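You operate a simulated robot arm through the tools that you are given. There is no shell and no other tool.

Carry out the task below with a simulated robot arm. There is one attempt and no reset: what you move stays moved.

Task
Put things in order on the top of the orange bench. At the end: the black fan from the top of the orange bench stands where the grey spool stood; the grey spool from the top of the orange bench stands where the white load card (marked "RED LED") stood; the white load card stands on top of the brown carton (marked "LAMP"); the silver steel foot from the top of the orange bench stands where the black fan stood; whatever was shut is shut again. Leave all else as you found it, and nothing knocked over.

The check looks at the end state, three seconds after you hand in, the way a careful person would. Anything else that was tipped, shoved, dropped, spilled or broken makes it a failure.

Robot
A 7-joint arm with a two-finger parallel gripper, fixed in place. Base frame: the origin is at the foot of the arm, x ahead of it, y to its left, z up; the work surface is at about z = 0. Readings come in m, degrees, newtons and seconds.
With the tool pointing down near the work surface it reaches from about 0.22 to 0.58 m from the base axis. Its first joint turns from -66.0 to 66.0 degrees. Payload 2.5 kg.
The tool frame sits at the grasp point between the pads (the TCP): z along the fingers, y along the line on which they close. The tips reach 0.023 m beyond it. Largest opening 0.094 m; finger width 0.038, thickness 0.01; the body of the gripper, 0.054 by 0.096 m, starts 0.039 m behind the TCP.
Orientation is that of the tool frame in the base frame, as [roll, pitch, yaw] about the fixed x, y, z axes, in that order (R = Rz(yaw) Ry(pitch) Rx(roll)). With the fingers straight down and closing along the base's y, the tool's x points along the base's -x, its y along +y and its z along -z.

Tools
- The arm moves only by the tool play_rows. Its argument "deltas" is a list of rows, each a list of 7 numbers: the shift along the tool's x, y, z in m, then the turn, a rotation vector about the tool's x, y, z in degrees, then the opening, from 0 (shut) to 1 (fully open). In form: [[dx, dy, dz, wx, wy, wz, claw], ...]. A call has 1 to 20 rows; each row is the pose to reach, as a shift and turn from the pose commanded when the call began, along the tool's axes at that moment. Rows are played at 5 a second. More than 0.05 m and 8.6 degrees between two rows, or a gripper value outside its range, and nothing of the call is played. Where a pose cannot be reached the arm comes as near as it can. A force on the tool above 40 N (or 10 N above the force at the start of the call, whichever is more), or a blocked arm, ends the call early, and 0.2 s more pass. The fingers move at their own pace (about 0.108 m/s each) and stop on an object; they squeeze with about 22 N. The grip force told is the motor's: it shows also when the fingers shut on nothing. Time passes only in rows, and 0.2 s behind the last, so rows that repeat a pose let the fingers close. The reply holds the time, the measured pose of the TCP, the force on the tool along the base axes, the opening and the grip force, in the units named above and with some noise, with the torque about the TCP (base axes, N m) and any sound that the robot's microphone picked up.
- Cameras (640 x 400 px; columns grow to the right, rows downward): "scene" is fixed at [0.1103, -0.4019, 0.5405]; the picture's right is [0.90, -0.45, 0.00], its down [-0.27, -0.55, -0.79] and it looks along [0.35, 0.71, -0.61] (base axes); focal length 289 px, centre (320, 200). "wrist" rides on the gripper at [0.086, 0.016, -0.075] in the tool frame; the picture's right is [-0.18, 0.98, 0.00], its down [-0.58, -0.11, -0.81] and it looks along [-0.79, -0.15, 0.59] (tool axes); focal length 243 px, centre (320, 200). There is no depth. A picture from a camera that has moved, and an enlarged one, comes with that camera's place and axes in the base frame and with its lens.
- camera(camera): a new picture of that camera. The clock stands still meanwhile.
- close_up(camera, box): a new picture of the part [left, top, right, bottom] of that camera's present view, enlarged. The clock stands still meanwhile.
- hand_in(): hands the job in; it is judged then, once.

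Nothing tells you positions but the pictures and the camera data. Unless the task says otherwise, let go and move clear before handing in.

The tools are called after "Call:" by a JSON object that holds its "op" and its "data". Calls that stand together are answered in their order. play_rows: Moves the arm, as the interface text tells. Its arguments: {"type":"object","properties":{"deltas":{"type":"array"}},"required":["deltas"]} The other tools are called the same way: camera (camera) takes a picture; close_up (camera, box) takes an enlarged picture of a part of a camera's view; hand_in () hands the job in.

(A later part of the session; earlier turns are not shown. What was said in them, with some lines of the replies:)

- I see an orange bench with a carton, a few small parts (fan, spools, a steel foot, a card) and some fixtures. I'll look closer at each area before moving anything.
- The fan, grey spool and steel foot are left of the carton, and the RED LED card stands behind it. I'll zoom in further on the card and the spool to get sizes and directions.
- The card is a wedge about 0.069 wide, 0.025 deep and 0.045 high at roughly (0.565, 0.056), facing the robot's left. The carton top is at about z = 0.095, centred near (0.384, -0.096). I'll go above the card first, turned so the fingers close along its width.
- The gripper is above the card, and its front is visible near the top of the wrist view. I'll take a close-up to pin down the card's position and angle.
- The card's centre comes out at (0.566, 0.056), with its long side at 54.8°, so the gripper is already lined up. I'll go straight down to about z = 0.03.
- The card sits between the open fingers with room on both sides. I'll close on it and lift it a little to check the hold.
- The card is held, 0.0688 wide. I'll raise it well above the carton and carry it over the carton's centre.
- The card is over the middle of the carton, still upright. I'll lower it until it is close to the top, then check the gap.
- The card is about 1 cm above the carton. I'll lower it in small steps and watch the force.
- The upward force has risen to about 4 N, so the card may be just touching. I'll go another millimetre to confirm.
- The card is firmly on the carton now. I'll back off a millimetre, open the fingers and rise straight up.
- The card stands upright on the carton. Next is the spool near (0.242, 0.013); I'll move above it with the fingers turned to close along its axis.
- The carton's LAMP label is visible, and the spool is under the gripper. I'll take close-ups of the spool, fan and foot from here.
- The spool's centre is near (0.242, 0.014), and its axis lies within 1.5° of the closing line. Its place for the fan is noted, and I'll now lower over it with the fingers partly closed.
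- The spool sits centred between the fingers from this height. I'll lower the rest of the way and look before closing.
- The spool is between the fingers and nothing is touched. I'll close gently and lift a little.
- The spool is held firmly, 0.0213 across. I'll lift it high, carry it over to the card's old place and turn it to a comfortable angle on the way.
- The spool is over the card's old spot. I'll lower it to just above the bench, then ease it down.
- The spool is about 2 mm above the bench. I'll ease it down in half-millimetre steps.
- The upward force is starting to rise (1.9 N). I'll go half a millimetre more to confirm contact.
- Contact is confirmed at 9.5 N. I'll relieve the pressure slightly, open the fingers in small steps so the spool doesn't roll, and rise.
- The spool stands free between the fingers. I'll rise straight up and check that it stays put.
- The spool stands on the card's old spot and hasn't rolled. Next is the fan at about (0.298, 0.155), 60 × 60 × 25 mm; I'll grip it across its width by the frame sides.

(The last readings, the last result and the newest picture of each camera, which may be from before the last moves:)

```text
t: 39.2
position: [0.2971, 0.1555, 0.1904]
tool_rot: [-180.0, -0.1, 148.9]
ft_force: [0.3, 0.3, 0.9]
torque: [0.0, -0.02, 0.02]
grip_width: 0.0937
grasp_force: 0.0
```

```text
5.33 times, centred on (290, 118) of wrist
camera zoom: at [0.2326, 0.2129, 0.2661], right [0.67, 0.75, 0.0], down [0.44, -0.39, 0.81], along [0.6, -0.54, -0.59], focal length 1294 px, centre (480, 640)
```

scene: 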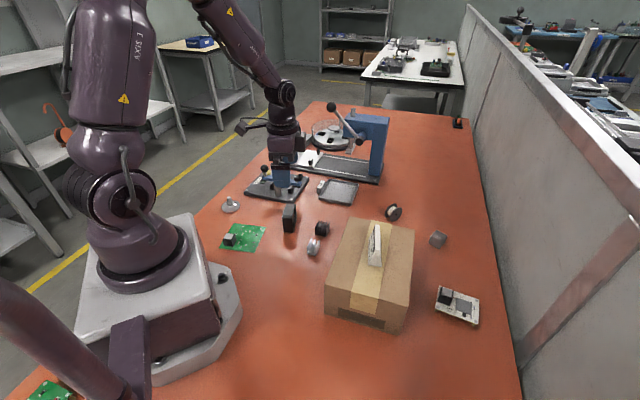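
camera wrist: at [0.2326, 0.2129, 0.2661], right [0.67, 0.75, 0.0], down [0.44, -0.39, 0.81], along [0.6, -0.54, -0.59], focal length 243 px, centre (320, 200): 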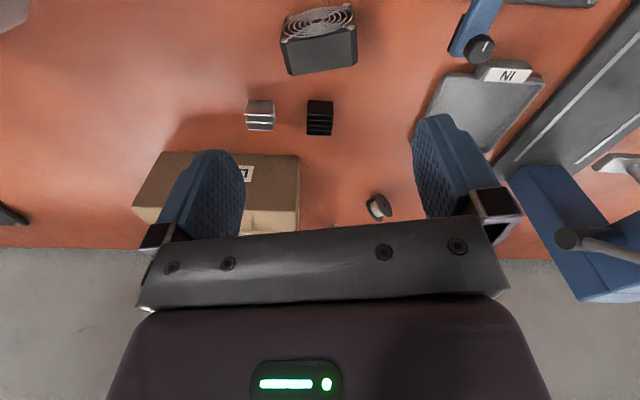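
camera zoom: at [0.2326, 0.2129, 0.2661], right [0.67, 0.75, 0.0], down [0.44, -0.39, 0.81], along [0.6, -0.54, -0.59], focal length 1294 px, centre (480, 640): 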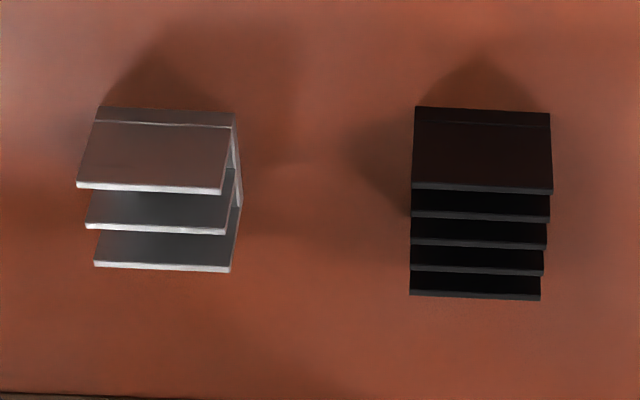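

The fan's centre refines to (0.297, 0.155), with a wire guard on its camera-side face, so gripping the frame sides is right. I'll lower over it with the fingers fully open.

Call:
{"op": "play_rows", "data": {"deltas": [[0.0007, -0.0002, 0.02, 0, 0, 1, 1], [0.0007, -0.0002, 0.045, 0, 0, 1, 1], [0.0007, -0.0002, 0.07, 0, 0, 1, 1], [0.0007, -0.0002, 0.09, 0, 0, 1, 1], [0.0007, -0.0002, 0.108, 0, 0, 1, 1], [0.0007, -0.0002, 0.122, 0, 0, 1, 1], [0.0007, -0.0002, 0.136, 0, 0, 1, 1], [0.0007, -0.0002, 0.148, 0, 0, 1, 1], [0.0007, -0.0002, 0.157, 0, 0, 1, 1], [0.0007, -0.0002, 0.157, 0, 0, 1, 1]]}}

Call:
{"op": "camera", "data": {"camera": "wrist"}}

Call:
{"op": "close_up", "data": {"camera": "scene", "box": [200, 160, 360, 290]}}

```text
t: 41.4
position: [0.2983, 0.1552, 0.0341]
tool_rot: [179.9, 0.0, 147.9]
ft_force: [-0.2, 0.2, 0.3]
torque: [0.01, 0.02, -0.02]
grip_width: 0.0941
grasp_force: 0.1
```

```text
taken
camera wrist: at [0.2336, 0.2143, 0.1091], right [0.68, 0.74, 0.0], down [0.43, -0.4, 0.81], along [0.59, -0.55, -0.59], focal length 243 px, centre (320, 200)
```

wrist: 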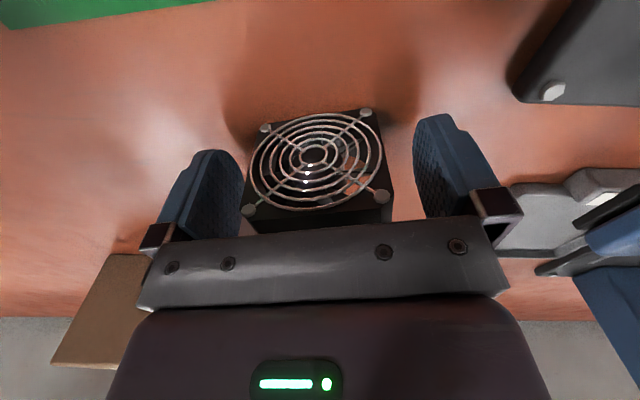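

```text
3.08 times, centred on (280, 225) of scene
camera zoom: at [0.1103, -0.4019, 0.5405], right [0.9, -0.45, 0.0], down [-0.27, -0.55, -0.79], along [0.35, 0.71, -0.61], focal length 888 px, centre (443, 123)
```

zoom: 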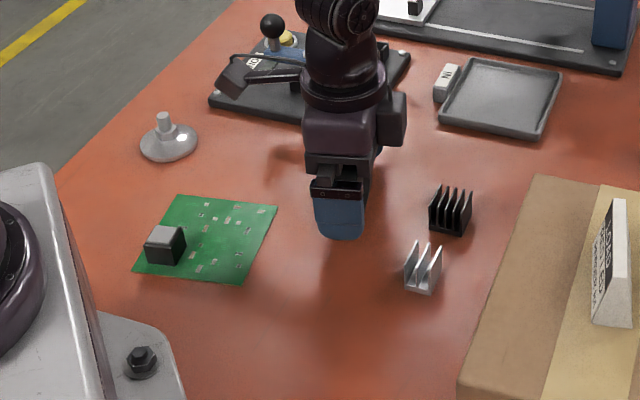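

The fan is centred between the fingers. I'll close and lift slightly.

Call:
{"op": "play_rows", "data": {"deltas": [[0, 0, 0, 0, 0, 0, 0.8], [0, 0, 0, 0, 0, 0, 0.68], [0, 0, 0, 0, 0, 0, 0.55], [0, 0, 0, 0, 0, 0, 0.5], [0, 0, 0, 0, 0, 0, 0.5], [0, 0, -0.006, 0, 0, 0, 0.5], [0, 0, -0.016, 0, 0, 0, 0.5], [0, 0, -0.03, 0, 0, 0, 0.5], [0, 0, -0.03, 0, 0, 0, 0.5]]}}

Call:
{"op": "camera", "data": {"camera": "wrist"}}

```text
t: 43.4
position: [0.297, 0.1539, 0.0632]
tool_rot: [180.0, -0.1, 147.8]
ft_force: [1.4, 0.6, -0.3]
torque: [-0.02, 0.0, 0.02]
grip_width: 0.0595
grasp_force: 22.0
```

```text
taken
camera wrist: at [0.2333, 0.2141, 0.1393], right [0.68, 0.73, 0.0], down [0.43, -0.4, 0.81], along [0.59, -0.55, -0.59], focal length 243 px, centre (320, 200)
```

wrist: 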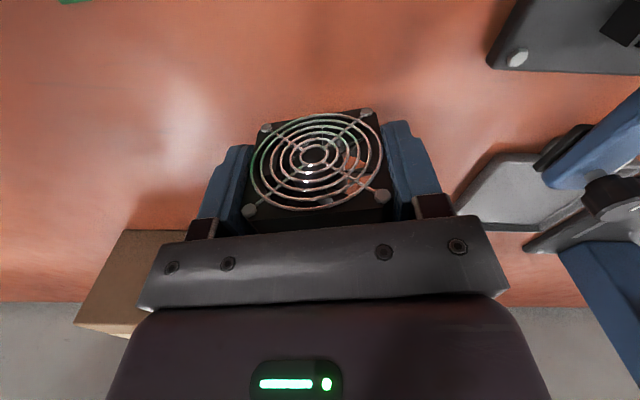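

The fan is held by its frame, 0.0595 wide. I'll lift it clear and carry it above the spool's old spot.

Call:
{"op": "play_rows", "data": {"deltas": [[0, 0, -0.02, 0, 0, 0, 0.5], [0, 0, -0.045, 0, 0, 0, 0.5], [0, 0, -0.065, 0, 0, 0, 0.5], [-0.002, -0.011, -0.075, 0, 0, 0, 0.5], [-0.0056, -0.03, -0.08, 0, 0, 0, 0.5], [-0.01, -0.054, -0.08, 0, 0, 0, 0.5], [-0.0145, -0.078, -0.08, 0, 0, 0, 0.5], [-0.019, -0.102, -0.08, 0, 0, 0, 0.5], [-0.0232, -0.125, -0.08, 0, 0, 0, 0.5], [-0.0262, -0.141, -0.08, 0, 0, 0, 0.5], [-0.0277, -0.1491, -0.075, 0, 0, 0, 0.5], [-0.0277, -0.1491, -0.06, 0, 0, 0, 0.5], [-0.0277, -0.1491, -0.05, 0, 0, 0, 0.5], [-0.0277, -0.1491, -0.05, 0, 0, 0, 0.5]]}}

Call:
{"op": "camera", "data": {"camera": "wrist"}}

Call:
{"op": "camera", "data": {"camera": "scene"}}

```text
t: 46.4
position: [0.243, 0.0133, 0.1133]
tool_rot: [180.0, 0.0, 148.0]
ft_force: [-0.5, 0.0, -1.7]
torque: [0.01, 0.03, 0.01]
grip_width: 0.0595
grasp_force: 22.4
```

```text
taken
camera wrist: at [0.1779, 0.0732, 0.1892], right [0.68, 0.73, 0.0], down [0.43, -0.4, 0.81], along [0.59, -0.55, -0.59], focal length 243 px, centre (320, 200)
```

wrist: 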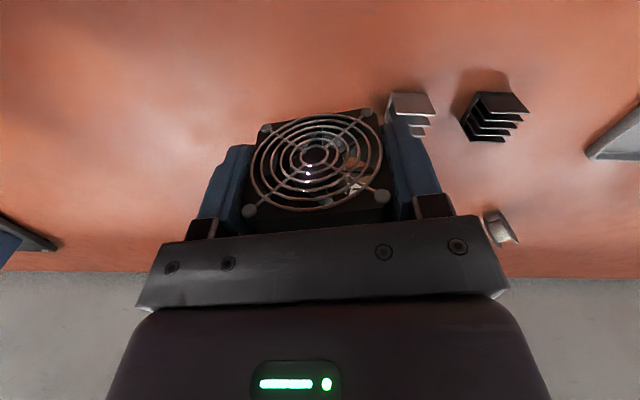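

```text
taken
```

scene: 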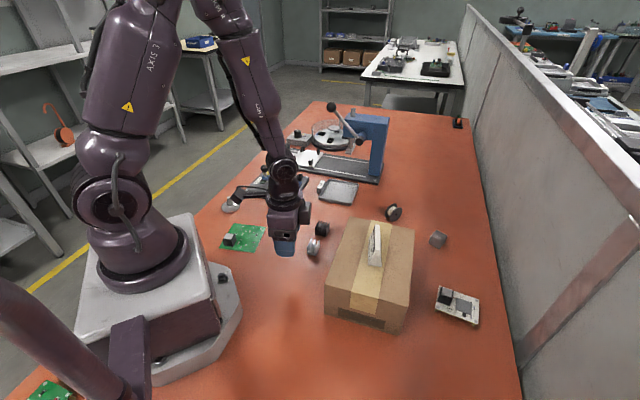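

The fan hangs upright above the spool's old spot, clear of the silver heatsink. I'll lower it to just above the bench.

Call:
{"op": "play_rows", "data": {"deltas": [[0, 0, 0.015, 0, 0, 0, 0.5], [0, 0, 0.032, 0, 0, 0, 0.5], [0, 0, 0.048, 0, 0, 0, 0.5], [0, 0, 0.06, 0, 0, 0, 0.5], [0, 0, 0.069, 0, 0, 0, 0.5], [0, 0, 0.0755, 0, 0, 0, 0.5], [0, 0, 0.078, 0, 0, 0, 0.5], [0, 0, 0.078, 0, 0, 0, 0.5]]}}

Call:
{"op": "camera", "data": {"camera": "wrist"}}

Call:
{"op": "close_up", "data": {"camera": "scene", "box": [240, 180, 368, 260]}}

```text
t: 48.2
position: [0.2412, 0.0145, 0.0352]
tool_rot: [180.0, 0.1, 147.8]
ft_force: [-0.5, 0.5, -1.0]
torque: [0.01, -0.01, 0.03]
grip_width: 0.0598
grasp_force: 22.5
```

```text
taken
camera wrist: at [0.1774, 0.0731, 0.1111], right [0.68, 0.73, 0.0], down [0.43, -0.4, 0.81], along [0.59, -0.55, -0.59], focal length 243 px, centre (320, 200)
```

wrist: 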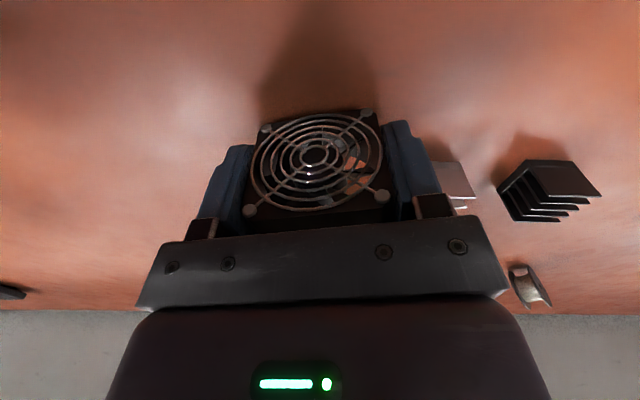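

```text
5.00 times, centred on (304, 220) of scene
camera zoom: at [0.1103, -0.4019, 0.5405], right [0.9, -0.45, 0.0], down [-0.27, -0.55, -0.79], along [0.35, 0.71, -0.61], focal length 1443 px, centre (400, 100)
```

zoom: 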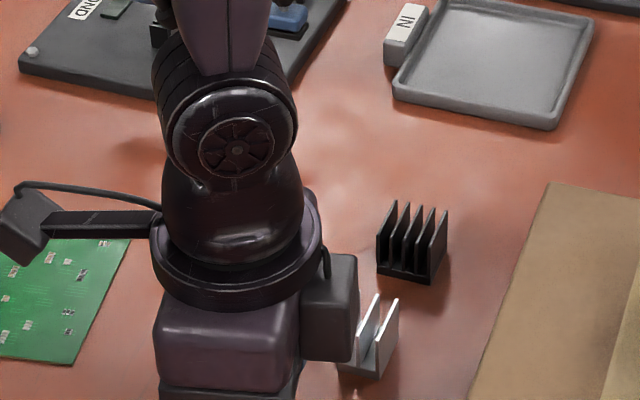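

The fan is about 2 mm above the bench, and the heatsinks are untouched. I'll ease it down.

Call:
{"op": "play_rows", "data": {"deltas": [[0, 0, 0.0007, 0, 0, 0, 0.5], [0, 0, 0.0014, 0, 0, 0, 0.5], [0, 0, 0.0014, 0, 0, 0, 0.5]]}}

```text
t: 49.0
position: [0.2431, 0.014, 0.0329]
tool_rot: [-180.0, 0.0, 148.0]
ft_force: [0.3, 0.0, -0.6]
torque: [-0.04, -0.05, 0.02]
grip_width: 0.0596
grasp_force: 22.1
```

Call:
{"op": "play_rows", "data": {"deltas": [[0, 0, 0.0005, 0, 0, 0, 0.5], [0, 0, 0.0008, 0, 0, 0, 0.5], [0, 0, 0.0008, 0, 0, 0, 0.5]]}}

```text
t: 49.8
position: [0.2417, 0.0146, 0.0337]
tool_rot: [-179.9, 0.0, 147.9]
ft_force: [0.0, -0.9, 5.2]
torque: [-0.01, 0.01, 0.0]
grip_width: 0.0596
grasp_force: 22.0
```

The fan is on the bench (5 N). I'll ease the pressure, open the fingers slowly and check before rising.

Call:
{"op": "play_rows", "data": {"deltas": [[0, 0, -0.0002, 0, 0, 0, 0.5], [0, 0, -0.0002, 0, 0, 0, 0.64], [0, 0, -0.0002, 0, 0, 0, 0.67], [0, 0, -0.0002, 0, 0, 0, 0.72], [0, 0, -0.0002, 0, 0, 0, 0.8], [0, 0, -0.0002, 0, 0, 0, 0.85], [0, 0, -0.0002, 0, 0, 0, 0.85], [0, 0, -0.0002, 0, 0, 0, 0.85]]}}

Call:
{"op": "camera", "data": {"camera": "wrist"}}

```text
t: 51.6
position: [0.2421, 0.0139, 0.0342]
tool_rot: [180.0, 0.1, 147.9]
ft_force: [-0.1, 0.2, -0.6]
torque: [0.0, -0.03, 0.0]
grip_width: 0.0801
grasp_force: 0.1
```

```text
taken
camera wrist: at [0.1774, 0.0732, 0.1093], right [0.68, 0.74, 0.0], down [0.43, -0.4, 0.81], along [0.59, -0.55, -0.59], focal length 243 px, centre (320, 200)
```

wrist: 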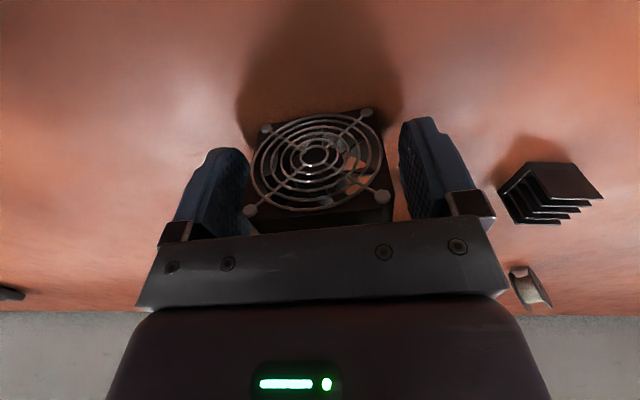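

The fan stands free between the opened fingers. I'll rise straight up and check the scene.

Call:
{"op": "play_rows", "data": {"deltas": [[0, 0, -0.008, 0, 0, 0, 0.85], [0, 0, -0.02, 0, 0, 0, 0.85], [0, 0, -0.04, 0, 0, 0, 0.85], [0, 0, -0.065, 0, 0, 0, 0.85], [0, 0, -0.09, 0, 0, 0, 0.85], [0, 0, -0.12, 0, 0, 0, 0.85], [0, 0, -0.15, 0, 0, 0, 0.85], [0, 0, -0.17, 0, 0, 0, 0.85], [0, 0, -0.17, 0, 0, 0, 0.85]]}}

Call:
{"op": "camera", "data": {"camera": "wrist"}}

Call:
{"op": "camera", "data": {"camera": "scene"}}

```text
t: 53.6
position: [0.2403, 0.0141, 0.2045]
tool_rot: [-180.0, 0.0, 147.9]
ft_force: [0.2, 0.1, 0.3]
torque: [0.01, -0.02, 0.0]
grip_width: 0.0797
grasp_force: 0.2
```

```text
taken
camera wrist: at [0.1763, 0.0739, 0.2795], right [0.68, 0.73, 0.0], down [0.44, -0.4, 0.81], along [0.59, -0.55, -0.59], focal length 243 px, centre (320, 200)
```

wrist: 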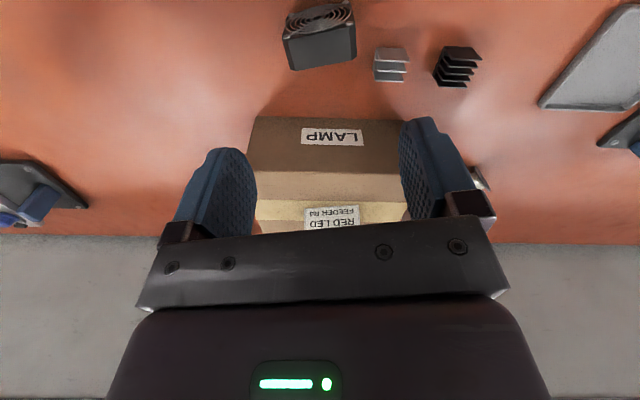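

```text
taken
```

scene: 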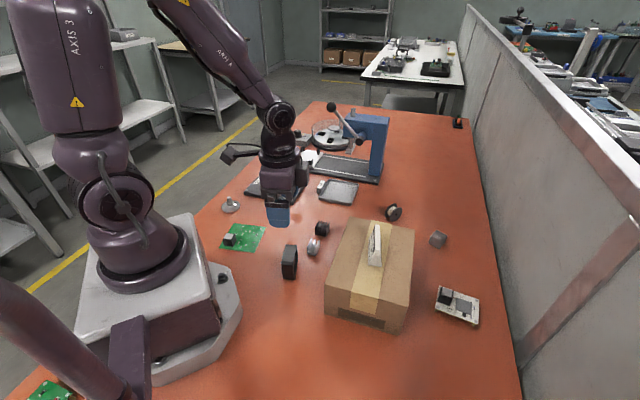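

The fan stands on the spool's old spot. Last is the steel foot near (0.171, 0.308), so I'll swing above it with a neutral wrist turn.

Call:
{"op": "play_rows", "data": {"deltas": [[0.008, 0.0078, 0, 0, 0, -4, 0.85], [0.022, 0.0215, 0, 0, 0, -10, 0.85], [0.038, 0.037, 0, 0, 0, -17, 0.85], [0.054, 0.0527, 0, 0, 0, -24, 0.85], [0.07, 0.0683, 0, 0, 0, -31, 0.85], [0.087, 0.0849, 0, 0, 0, -38, 0.85], [0.104, 0.1015, 0, 0, 0, -45, 0.85], [0.121, 0.1181, 0, 0, 0, -52, 0.85], [0.138, 0.1347, 0, 0, 0, -59, 0.7], [0.155, 0.1513, 0, 0, 0, -66, 0.6], [0.172, 0.1679, 0, 0, 0, -73, 0.6], [0.188, 0.1835, 0, 0, 0, -80, 0.6], [0.203, 0.1981, 0, 0, 0, -87, 0.6], [0.2125, 0.2074, 0, 0, 0, -92, 0.6], [0.2165, 0.2113, 0, 0, 0, -93, 0.6], [0.2165, 0.2113, 0, 0, 0, -93, 0.6]]}}

Call:
{"op": "camera", "data": {"camera": "wrist"}}

Call:
{"op": "camera", "data": {"camera": "scene"}}

```text
t: 57.0
position: [0.1701, 0.3082, 0.2043]
tool_rot: [180.0, 0.0, -119.0]
ft_force: [-0.3, -0.3, 0.3]
torque: [0.02, -0.01, -0.04]
grip_width: 0.0562
grasp_force: 0.1
```

```text
taken
camera wrist: at [0.1148, 0.2401, 0.2791], right [-0.77, 0.64, 0.0], down [0.38, 0.46, 0.81], along [0.51, 0.62, -0.59], focal length 243 px, centre (320, 200)
```

wrist: 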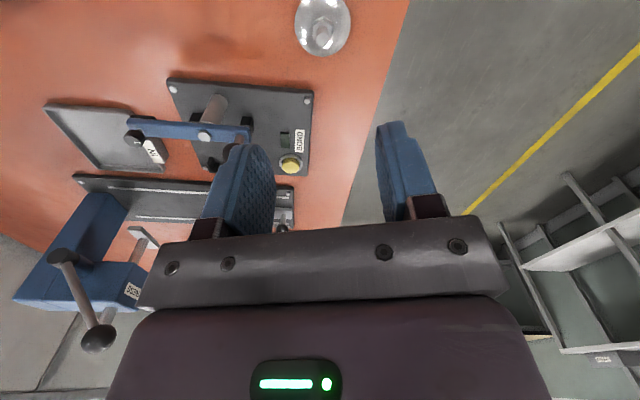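

```text
taken
```

scene: 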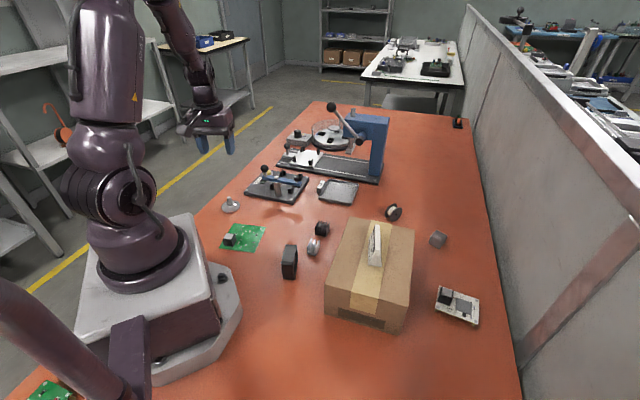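

The foot is below the gripper, at the top of the wrist view. I'll take a close-up for its exact position.

Call:
{"op": "close_up", "data": {"camera": "wrist", "box": [270, 0, 374, 65]}}

Call:
{"op": "close_up", "data": {"camera": "scene", "box": [205, 90, 365, 190]}}

```text
6.15 times, centred on (322, 32) of wrist
camera zoom: at [0.1148, 0.2401, 0.2791], right [-0.77, 0.64, 0.0], down [0.38, 0.46, 0.81], along [0.51, 0.62, -0.59], focal length 1493 px, centre (308, 1231)
```

zoom: 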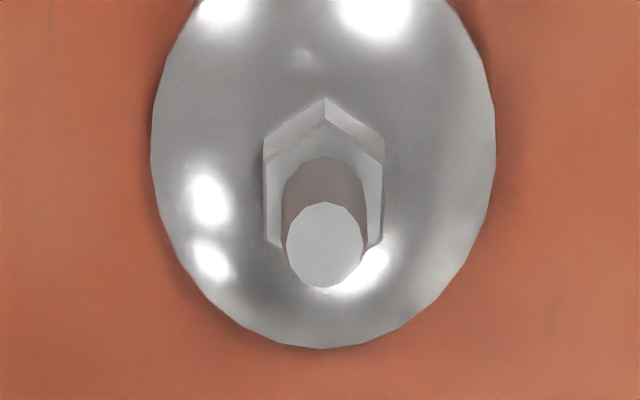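

```text
4.00 times, centred on (285, 140) of scene
camera zoom: at [0.1103, -0.4019, 0.5405], right [0.9, -0.45, 0.0], down [-0.27, -0.55, -0.79], along [0.35, 0.71, -0.61], focal length 1155 px, centre (460, 440)
```

zoom: 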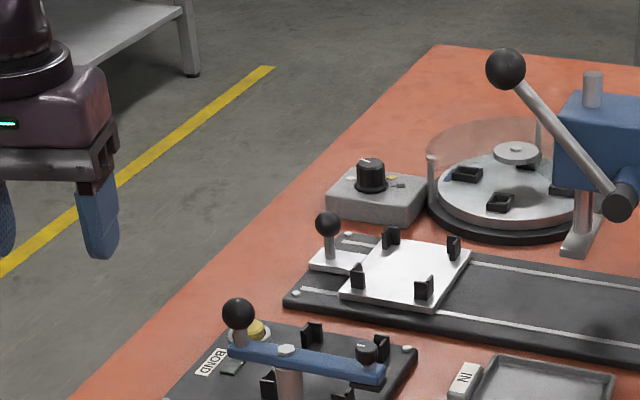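

The foot's centre is at about (0.1695, 0.3093): stem top z ≈ 0.040, nut from about 0.013 to 0.024, with the nut's flats facing the fingers. I'll correct by 2 mm and descend part way to check.

Call:
{"op": "play_rows", "data": {"deltas": [[-0.0011, 0.002, 0.02, 0, 0, 0, 0.6], [-0.0011, 0.002, 0.045, 0, 0, 0, 0.6], [-0.0011, 0.002, 0.07, 0, 0, 0, 0.6], [-0.0011, 0.002, 0.09, 0, 0, 0, 0.5], [-0.0011, 0.002, 0.105, 0, 0, 0, 0.5], [-0.0011, 0.002, 0.115, 0, 0, 0, 0.5], [-0.0011, 0.002, 0.115, 0, 0, 0, 0.5]]}}

Call:
{"op": "camera", "data": {"camera": "wrist"}}

Call:
{"op": "close_up", "data": {"camera": "wrist", "box": [240, 50, 400, 150]}}

```text
t: 58.6
position: [0.1692, 0.3104, 0.0888]
tool_rot: [-180.0, 0.0, -119.2]
ft_force: [-0.1, 0.3, 0.4]
torque: [0.02, 0.06, -0.07]
grip_width: 0.0469
grasp_force: 0.0
```

```text
taken
camera wrist: at [0.1139, 0.2426, 0.1635], right [-0.77, 0.64, 0.0], down [0.38, 0.45, 0.81], along [0.52, 0.62, -0.59], focal length 243 px, centre (320, 200)
```

wrist: 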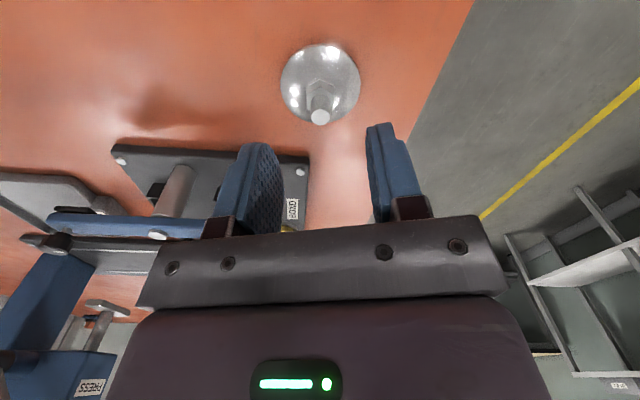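

```text
4.00 times, centred on (320, 100) of wrist
camera zoom: at [0.1139, 0.2426, 0.1635], right [-0.77, 0.64, 0.0], down [0.38, 0.45, 0.81], along [0.52, 0.62, -0.59], focal length 970 px, centre (320, 600)
```

zoom: 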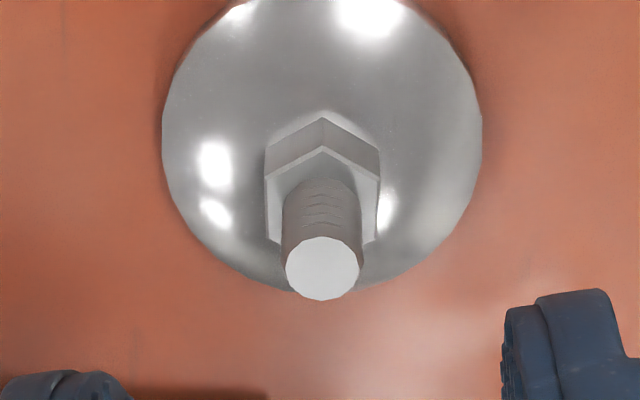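

The stem is centred between the fingers. I'll lower to nut height, with the finger tips staying clear of the disc.

Call:
{"op": "play_rows", "data": {"deltas": [[0.0005, 0, 0.012, 0, 0, 0, 0.5], [0.0005, 0, 0.024, 0, 0, 0, 0.5], [0.0005, 0, 0.034, 0, 0, 0, 0.5], [0.0005, 0, 0.042, 0, 0, 0, 0.5], [0.0005, 0, 0.048, 0, 0, 0, 0.5], [0.0005, 0, 0.048, 0, 0, 0, 0.5]]}}

Call:
{"op": "camera", "data": {"camera": "wrist"}}

Call:
{"op": "close_up", "data": {"camera": "scene", "box": [180, 150, 308, 230]}}

```text
t: 60.0
position: [0.1691, 0.3094, 0.0403]
tool_rot: [-179.9, -0.1, -119.2]
ft_force: [-0.9, 0.1, 0.1]
torque: [0.01, -0.03, 0.0]
grip_width: 0.0472
grasp_force: 0.1
```

```text
taken
camera wrist: at [0.1136, 0.2417, 0.1161], right [-0.77, 0.64, 0.0], down [0.38, 0.46, 0.81], along [0.52, 0.62, -0.59], focal length 243 px, centre (320, 200)
```

wrist: 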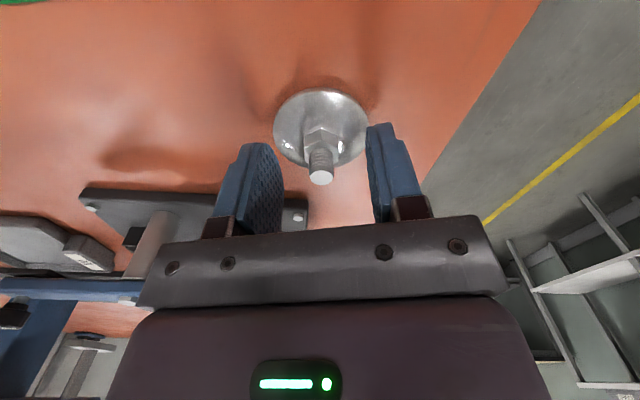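

```text
5.00 times, centred on (244, 190) of scene
camera zoom: at [0.1103, -0.4019, 0.5405], right [0.9, -0.45, 0.0], down [-0.27, -0.55, -0.79], along [0.35, 0.71, -0.61], focal length 1443 px, centre (700, 250)
```

zoom: 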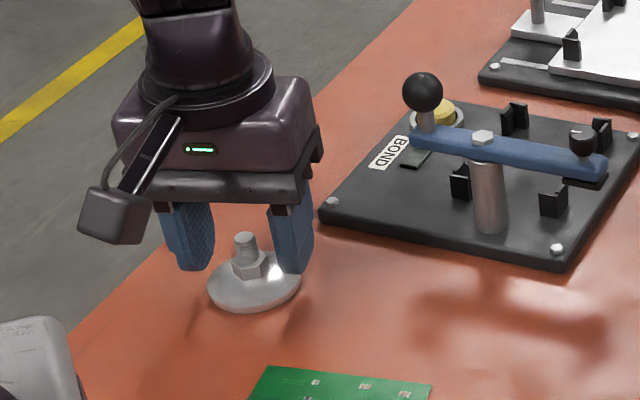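

The fingers straddle the nut above the disc. I'll close on it.

Call:
{"op": "play_rows", "data": {"deltas": [[0, 0, 0, 0, 0, 0, 0.4], [0, 0, 0, 0, 0, 0, 0.28], [0, 0, 0, 0, 0, 0, 0.2], [0, 0, 0, 0, 0, 0, 0.1], [0, 0, 0, 0, 0, 0, 0.05], [0, 0, 0, 0, 0, 0, 0.05], [0, 0, 0, 0, 0, 0, 0.05]]}}

Call:
{"op": "close_up", "data": {"camera": "wrist", "box": [240, 80, 400, 240]}}

```text
t: 61.6
position: [0.1692, 0.3104, 0.0408]
tool_rot: [-180.0, 0.0, -119.1]
ft_force: [-0.3, -0.8, 1.4]
torque: [-0.03, 0.07, 0.02]
grip_width: 0.0178
grasp_force: 22.1
```

```text
2.50 times, centred on (320, 160) of wrist
camera zoom: at [0.1136, 0.2416, 0.1162], right [-0.77, 0.64, 0.0], down [0.38, 0.46, 0.81], along [0.51, 0.62, -0.59], focal length 606 px, centre (320, 300)
```

zoom: 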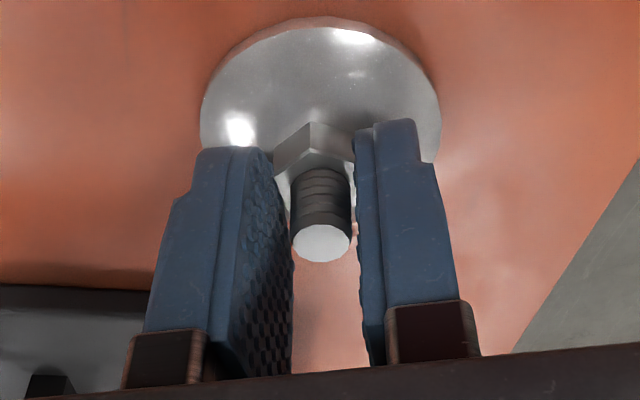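

The nut is held by its flats (0.0178). I'll lift slightly and check it hangs level.

Call:
{"op": "play_rows", "data": {"deltas": [[0, 0, -0.004, 0, 0, 0, 0.05], [0, 0, -0.012, 0, 0, 0, 0.05], [0, 0, -0.025, 0, 0, 0, 0.05], [0, 0, -0.025, 0, 0, 0, 0.05]]}}

Call:
{"op": "close_up", "data": {"camera": "wrist", "box": [240, 80, 400, 240]}}

Call:
{"op": "close_up", "data": {"camera": "scene", "box": [180, 150, 308, 230]}}

```text
t: 62.6
position: [0.1685, 0.3101, 0.0666]
tool_rot: [-180.0, 0.0, -119.1]
ft_force: [0.0, -0.2, -0.4]
torque: [-0.03, 0.02, 0.01]
grip_width: 0.0176
grasp_force: 22.5
```

```text
2.50 times, centred on (320, 160) of wrist
camera zoom: at [0.1135, 0.2412, 0.1415], right [-0.77, 0.64, 0.0], down [0.38, 0.46, 0.81], along [0.51, 0.62, -0.59], focal length 606 px, centre (320, 300)
```

zoom: 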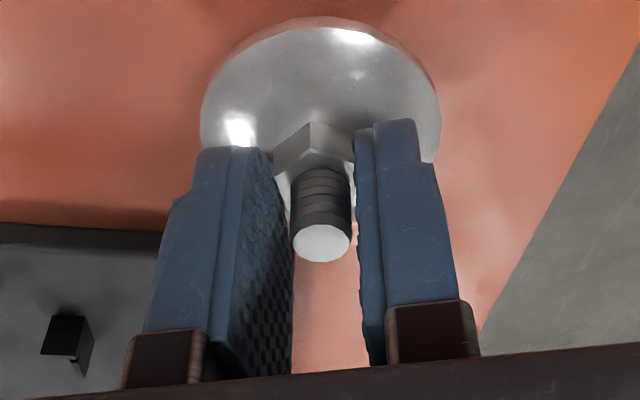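

```text
5.00 times, centred on (244, 190) of scene
camera zoom: at [0.1103, -0.4019, 0.5405], right [0.9, -0.45, 0.0], down [-0.27, -0.55, -0.79], along [0.35, 0.71, -0.61], focal length 1443 px, centre (700, 250)
```

zoom: 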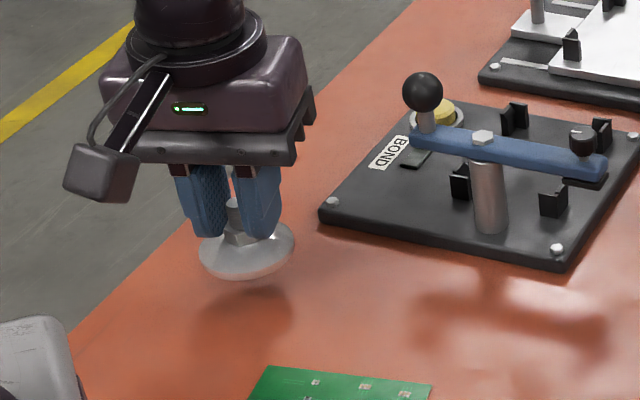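

The foot hangs level. I'll lift it clear, move it over the fan's old spot (0.297, 0.155) and turn to the neutral angle there.

Call:
{"op": "play_rows", "data": {"deltas": [[0, 0, -0.02, 0, 0, 0, 0.05], [0, 0, -0.045, 0, 0, 0, 0.05], [0, 0, -0.07, 0, 0, 0, 0.05], [0.0036, -0.0093, -0.09, 0, 0, 1.7, 0.05], [0.01, -0.026, -0.1, 0, 0, 4.7, 0.05], [0.018, -0.0468, -0.1, 0, 0, 8.4, 0.05], [0.027, -0.0703, -0.1, 0, 0, 12.6, 0.05], [0.036, -0.0937, -0.1, 0, 0, 16.8, 0.05], [0.045, -0.1171, -0.1, 0, 0, 21, 0.05], [0.054, -0.1406, -0.1, 0, 0, 25.2, 0.05], [0.062, -0.1614, -0.1, 0, 0, 28.9, 0.05], [0.068, -0.177, -0.1, 0, 0, 31.7, 0.05], [0.0718, -0.1869, -0.095, 0, 0, 33.5, 0.05], [0.0718, -0.1869, -0.08, 0, 0, 33.5, 0.05], [0.0718, -0.1869, -0.06, 0, 0, 33.5, 0.05], [0.0718, -0.1869, -0.05, 0, 0, 33.5, 0.05], [0.0718, -0.1869, -0.05, 0, 0, 33.5, 0.05]]}}

Call:
{"op": "camera", "data": {"camera": "wrist"}}

Call:
{"op": "camera", "data": {"camera": "scene"}}

```text
t: 66.2
position: [0.2972, 0.155, 0.1154]
tool_rot: [-180.0, 0.1, -152.6]
ft_force: [-1.0, 0.5, -0.8]
torque: [-0.03, 0.0, 0.0]
grip_width: 0.0174
grasp_force: 22.3
```

```text
taken
camera wrist: at [0.2134, 0.1304, 0.1908], right [-0.29, 0.96, 0.0], down [0.57, 0.17, 0.81], along [0.77, 0.23, -0.59], focal length 243 px, centre (320, 200)
```

wrist: 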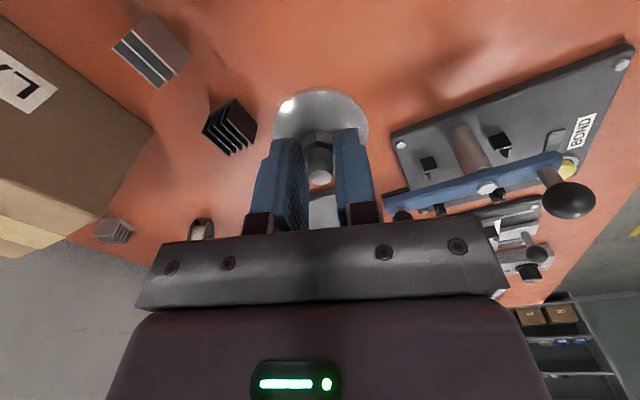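

```text
taken
```

scene: 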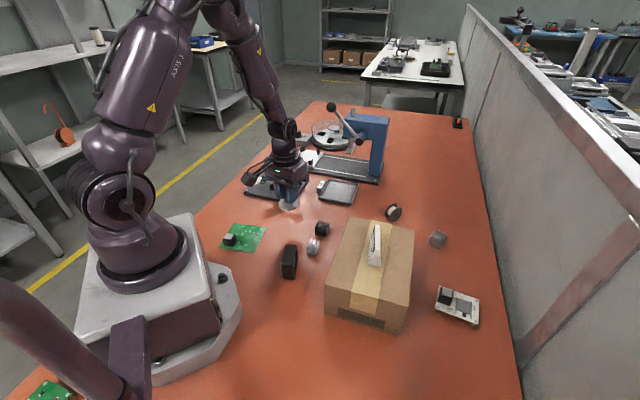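

The foot is above the fan's old spot. I'll lower it to about 2 mm above the bench.

Call:
{"op": "play_rows", "data": {"deltas": [[-0.0008, 0, 0.015, 0, 0, 0, 0.05], [-0.0008, 0, 0.032, 0, 0, 0, 0.05], [-0.0008, 0, 0.048, 0, 0, 0, 0.05], [-0.0008, 0, 0.06, 0, 0, 0, 0.05], [-0.0008, 0, 0.068, 0, 0, 0, 0.05], [-0.0008, 0, 0.0725, 0, 0, 0, 0.05], [-0.0008, 0, 0.0725, 0, 0, 0, 0.05]]}}

Call:
{"op": "camera", "data": {"camera": "wrist"}}

```text
t: 67.8
position: [0.2984, 0.1553, 0.0438]
tool_rot: [-179.9, 0.0, -152.6]
ft_force: [0.4, -0.7, -0.7]
torque: [-0.03, -0.01, -0.02]
grip_width: 0.0175
grasp_force: 22.3
```

```text
taken
camera wrist: at [0.2146, 0.1302, 0.1187], right [-0.29, 0.96, 0.0], down [0.57, 0.17, 0.81], along [0.77, 0.23, -0.59], focal length 243 px, centre (320, 200)
```

wrist: 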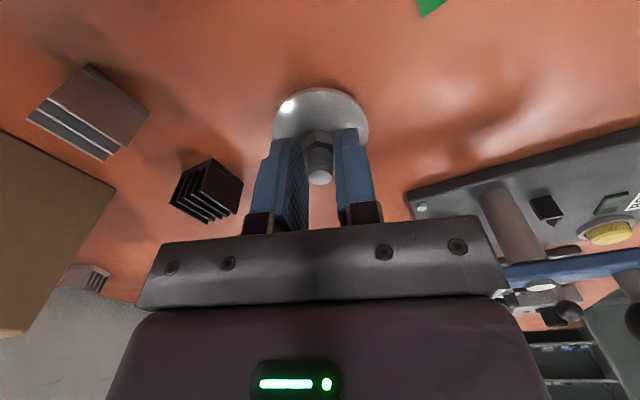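

The foot is about 2.5 mm above the bench. I'll ease down.

Call:
{"op": "play_rows", "data": {"deltas": [[0, 0, 0.0008, 0, 0, 0, 0.05], [0, 0, 0.0016, 0, 0, 0, 0.05], [0, 0, 0.002, 0, 0, 0, 0.05], [0, 0, 0.002, 0, 0, 0, 0.05]]}}

```text
t: 68.8
position: [0.3, 0.1558, 0.0422]
tool_rot: [180.0, 0.0, -152.7]
ft_force: [0.0, -0.2, -0.4]
torque: [0.01, -0.01, 0.0]
grip_width: 0.0177
grasp_force: 22.1
```

Call:
{"op": "play_rows", "data": {"deltas": [[0, 0, 0.0004, 0, 0, 0, 0.05], [0, 0, 0.0008, 0, 0, 0, 0.05], [0, 0, 0.0008, 0, 0, 0, 0.05]]}}

```text
t: 69.6
position: [0.2984, 0.157, 0.0413]
tool_rot: [180.0, 0.0, -152.6]
ft_force: [-1.6, -2.2, 11.9]
torque: [-0.07, 0.12, 0.02]
grip_width: 0.0176
grasp_force: 22.2
```

The foot is on the bench (12 N). I'll ease off slightly, open the fingers slowly and check.

Call:
{"op": "play_rows", "data": {"deltas": [[0, 0, -0.0005, 0, 0, 0, 0.05], [0, 0, -0.0005, 0, 0, 0, 0.05], [0, 0, -0.0005, 0, 0, 0, 0.2], [0, 0, -0.0005, 0, 0, 0, 0.24], [0, 0, -0.0005, 0, 0, 0, 0.32], [0, 0, -0.0005, 0, 0, 0, 0.42], [0, 0, -0.0005, 0, 0, 0, 0.5], [0, 0, -0.0005, 0, 0, 0, 0.5]]}}

Call:
{"op": "camera", "data": {"camera": "wrist"}}

```text
t: 71.4
position: [0.2969, 0.1573, 0.0404]
tool_rot: [-180.0, 0.1, -152.6]
ft_force: [0.8, -0.4, -0.3]
torque: [-0.01, 0.01, 0.05]
grip_width: 0.0471
grasp_force: 0.0
```

```text
taken
camera wrist: at [0.2144, 0.1305, 0.1163], right [-0.29, 0.96, 0.0], down [0.57, 0.17, 0.81], along [0.77, 0.23, -0.59], focal length 243 px, centre (320, 200)
```

wrist: 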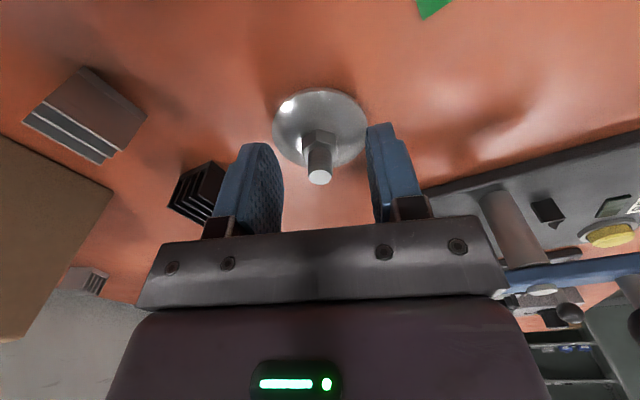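

The foot stands free on the bench. I'll rise straight up, then inspect everything.

Call:
{"op": "play_rows", "data": {"deltas": [[0, 0, -0.008, 0, 0, 0, 0.5], [0, 0, -0.02, 0, 0, 0, 0.5], [0, 0, -0.04, 0, 0, 0, 0.5], [0, 0, -0.065, 0, 0, 0, 0.5], [0, 0, -0.09, 0, 0, 0, 0.5], [0, 0, -0.12, 0, 0, 0, 0.5], [0, 0, -0.15, 0, 0, 0, 0.5], [0, 0, -0.18, 0, 0, 0, 0.5], [0, 0, -0.2, 0, 0, 0, 0.5], [0, 0, -0.2, 0, 0, 0, 0.5]]}}

Call:
{"op": "camera", "data": {"camera": "wrist"}}

Call:
{"op": "camera", "data": {"camera": "scene"}}

Call:
{"op": "close_up", "data": {"camera": "wrist", "box": [250, 0, 410, 100]}}

```text
t: 73.6
position: [0.2984, 0.1565, 0.2422]
tool_rot: [-180.0, 0.0, -152.6]
ft_force: [-1.2, 0.2, -0.3]
torque: [-0.02, -0.03, -0.01]
grip_width: 0.0471
grasp_force: 0.1
```

```text
taken
camera wrist: at [0.2148, 0.1307, 0.3172], right [-0.29, 0.96, 0.0], down [0.57, 0.17, 0.81], along [0.77, 0.23, -0.59], focal length 243 px, centre (320, 200)
```

wrist: 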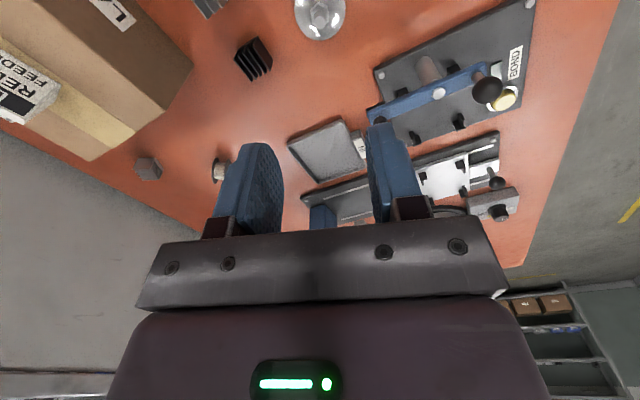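

```text
taken
```

scene: 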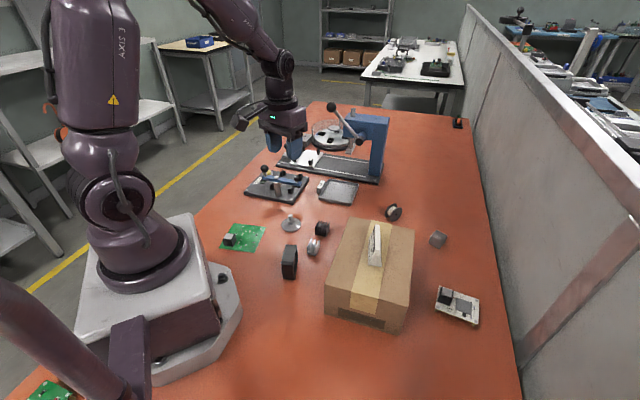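

```text
4.00 times, centred on (330, 50) of wrist
camera zoom: at [0.2148, 0.1307, 0.3172], right [-0.29, 0.96, 0.0], down [0.57, 0.17, 0.81], along [0.77, 0.23, -0.59], focal length 970 px, centre (280, 800)
```

zoom: 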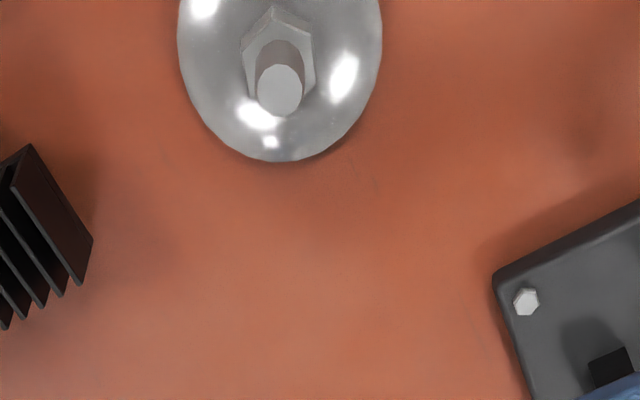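

All four items appear placed. I'll take close-ups to verify each spot and confirm that nothing else moved.

Call:
{"op": "close_up", "data": {"camera": "scene", "box": [200, 160, 360, 290]}}

Call:
{"op": "close_up", "data": {"camera": "scene", "box": [320, 180, 500, 340]}}

Call:
{"op": "close_up", "data": {"camera": "scene", "box": [230, 90, 410, 220]}}

Call:
{"op": "close_up", "data": {"camera": "scene", "box": [360, 190, 424, 230]}}

```text
3.08 times, centred on (280, 225) of scene
camera zoom: at [0.1103, -0.4019, 0.5405], right [0.9, -0.45, 0.0], down [-0.27, -0.55, -0.79], along [0.35, 0.71, -0.61], focal length 888 px, centre (443, 123)
```

zoom: 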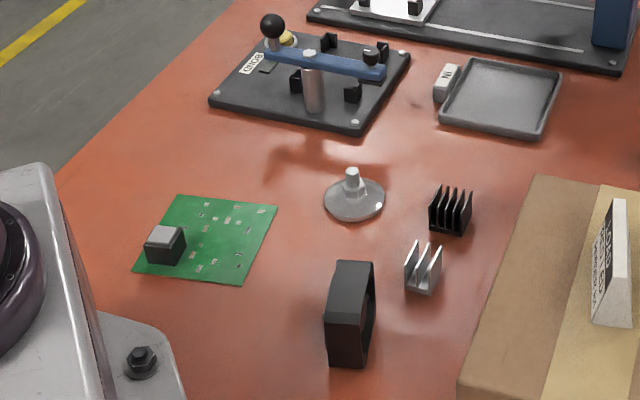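

```text
2.50 times, centred on (410, 260) of scene
camera zoom: at [0.1103, -0.4019, 0.5405], right [0.9, -0.45, 0.0], down [-0.27, -0.55, -0.79], along [0.35, 0.71, -0.61], focal length 722 px, centre (95, 50)
```

zoom: 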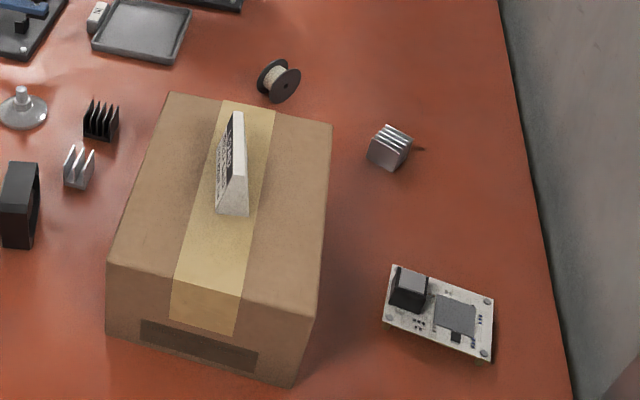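

```text
3.08 times, centred on (320, 155) of scene
camera zoom: at [0.1103, -0.4019, 0.5405], right [0.9, -0.45, 0.0], down [-0.27, -0.55, -0.79], along [0.35, 0.71, -0.61], focal length 888 px, centre (320, 338)
```

zoom: 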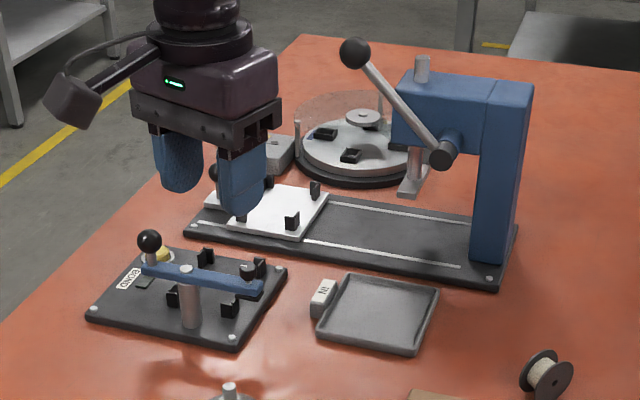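

```text
10.00 times, centred on (392, 210) of scene
camera zoom: at [0.1103, -0.4019, 0.5405], right [0.9, -0.45, 0.0], down [-0.27, -0.55, -0.79], along [0.35, 0.71, -0.61], focal length 2887 px, centre (-400, 100)
```

zoom: 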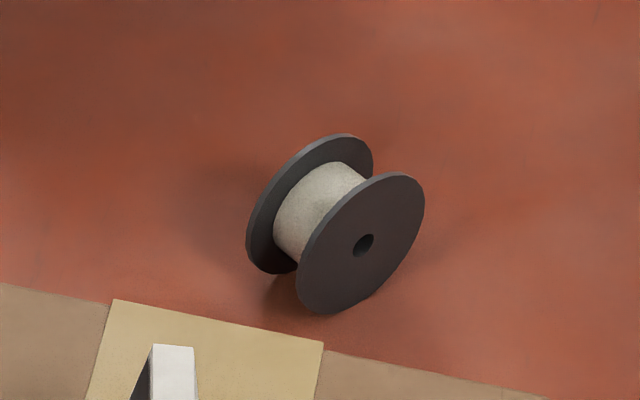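

All four are in place: the card on the LAMP carton, the spool where the card stood, the fan where the spool stood, and the foot where the fan stood. The heatsinks, boards, fixtures and carton look unmoved, nothing was opened, and the gripper is empty and clear, so I'm handing in.

Call:
{"op": "hand_in", "data": {}}

```text
The job is handed in.
```

I finished the job and handed it in; I haven't been told the result of the check. In the last pictures each item stands upright in its new place:

- **White load card:** it stands on top of the LAMP carton, near the middle.
- **Grey spool:** it stands on its flanges where the card stood, within about 2 mm, and did not roll after I let go.
- **Black fan:** it stands where the spool stood, turned the same way as before.
- **Steel foot:** it stands on its disc where the fan stood.

I did not open anything, so nothing needed shutting. The carton, heatsinks, circuit boards and fixtures look unmoved in before-and-after pictures. The gripper is empty and was about 0.24 m above the bench when I handed in.
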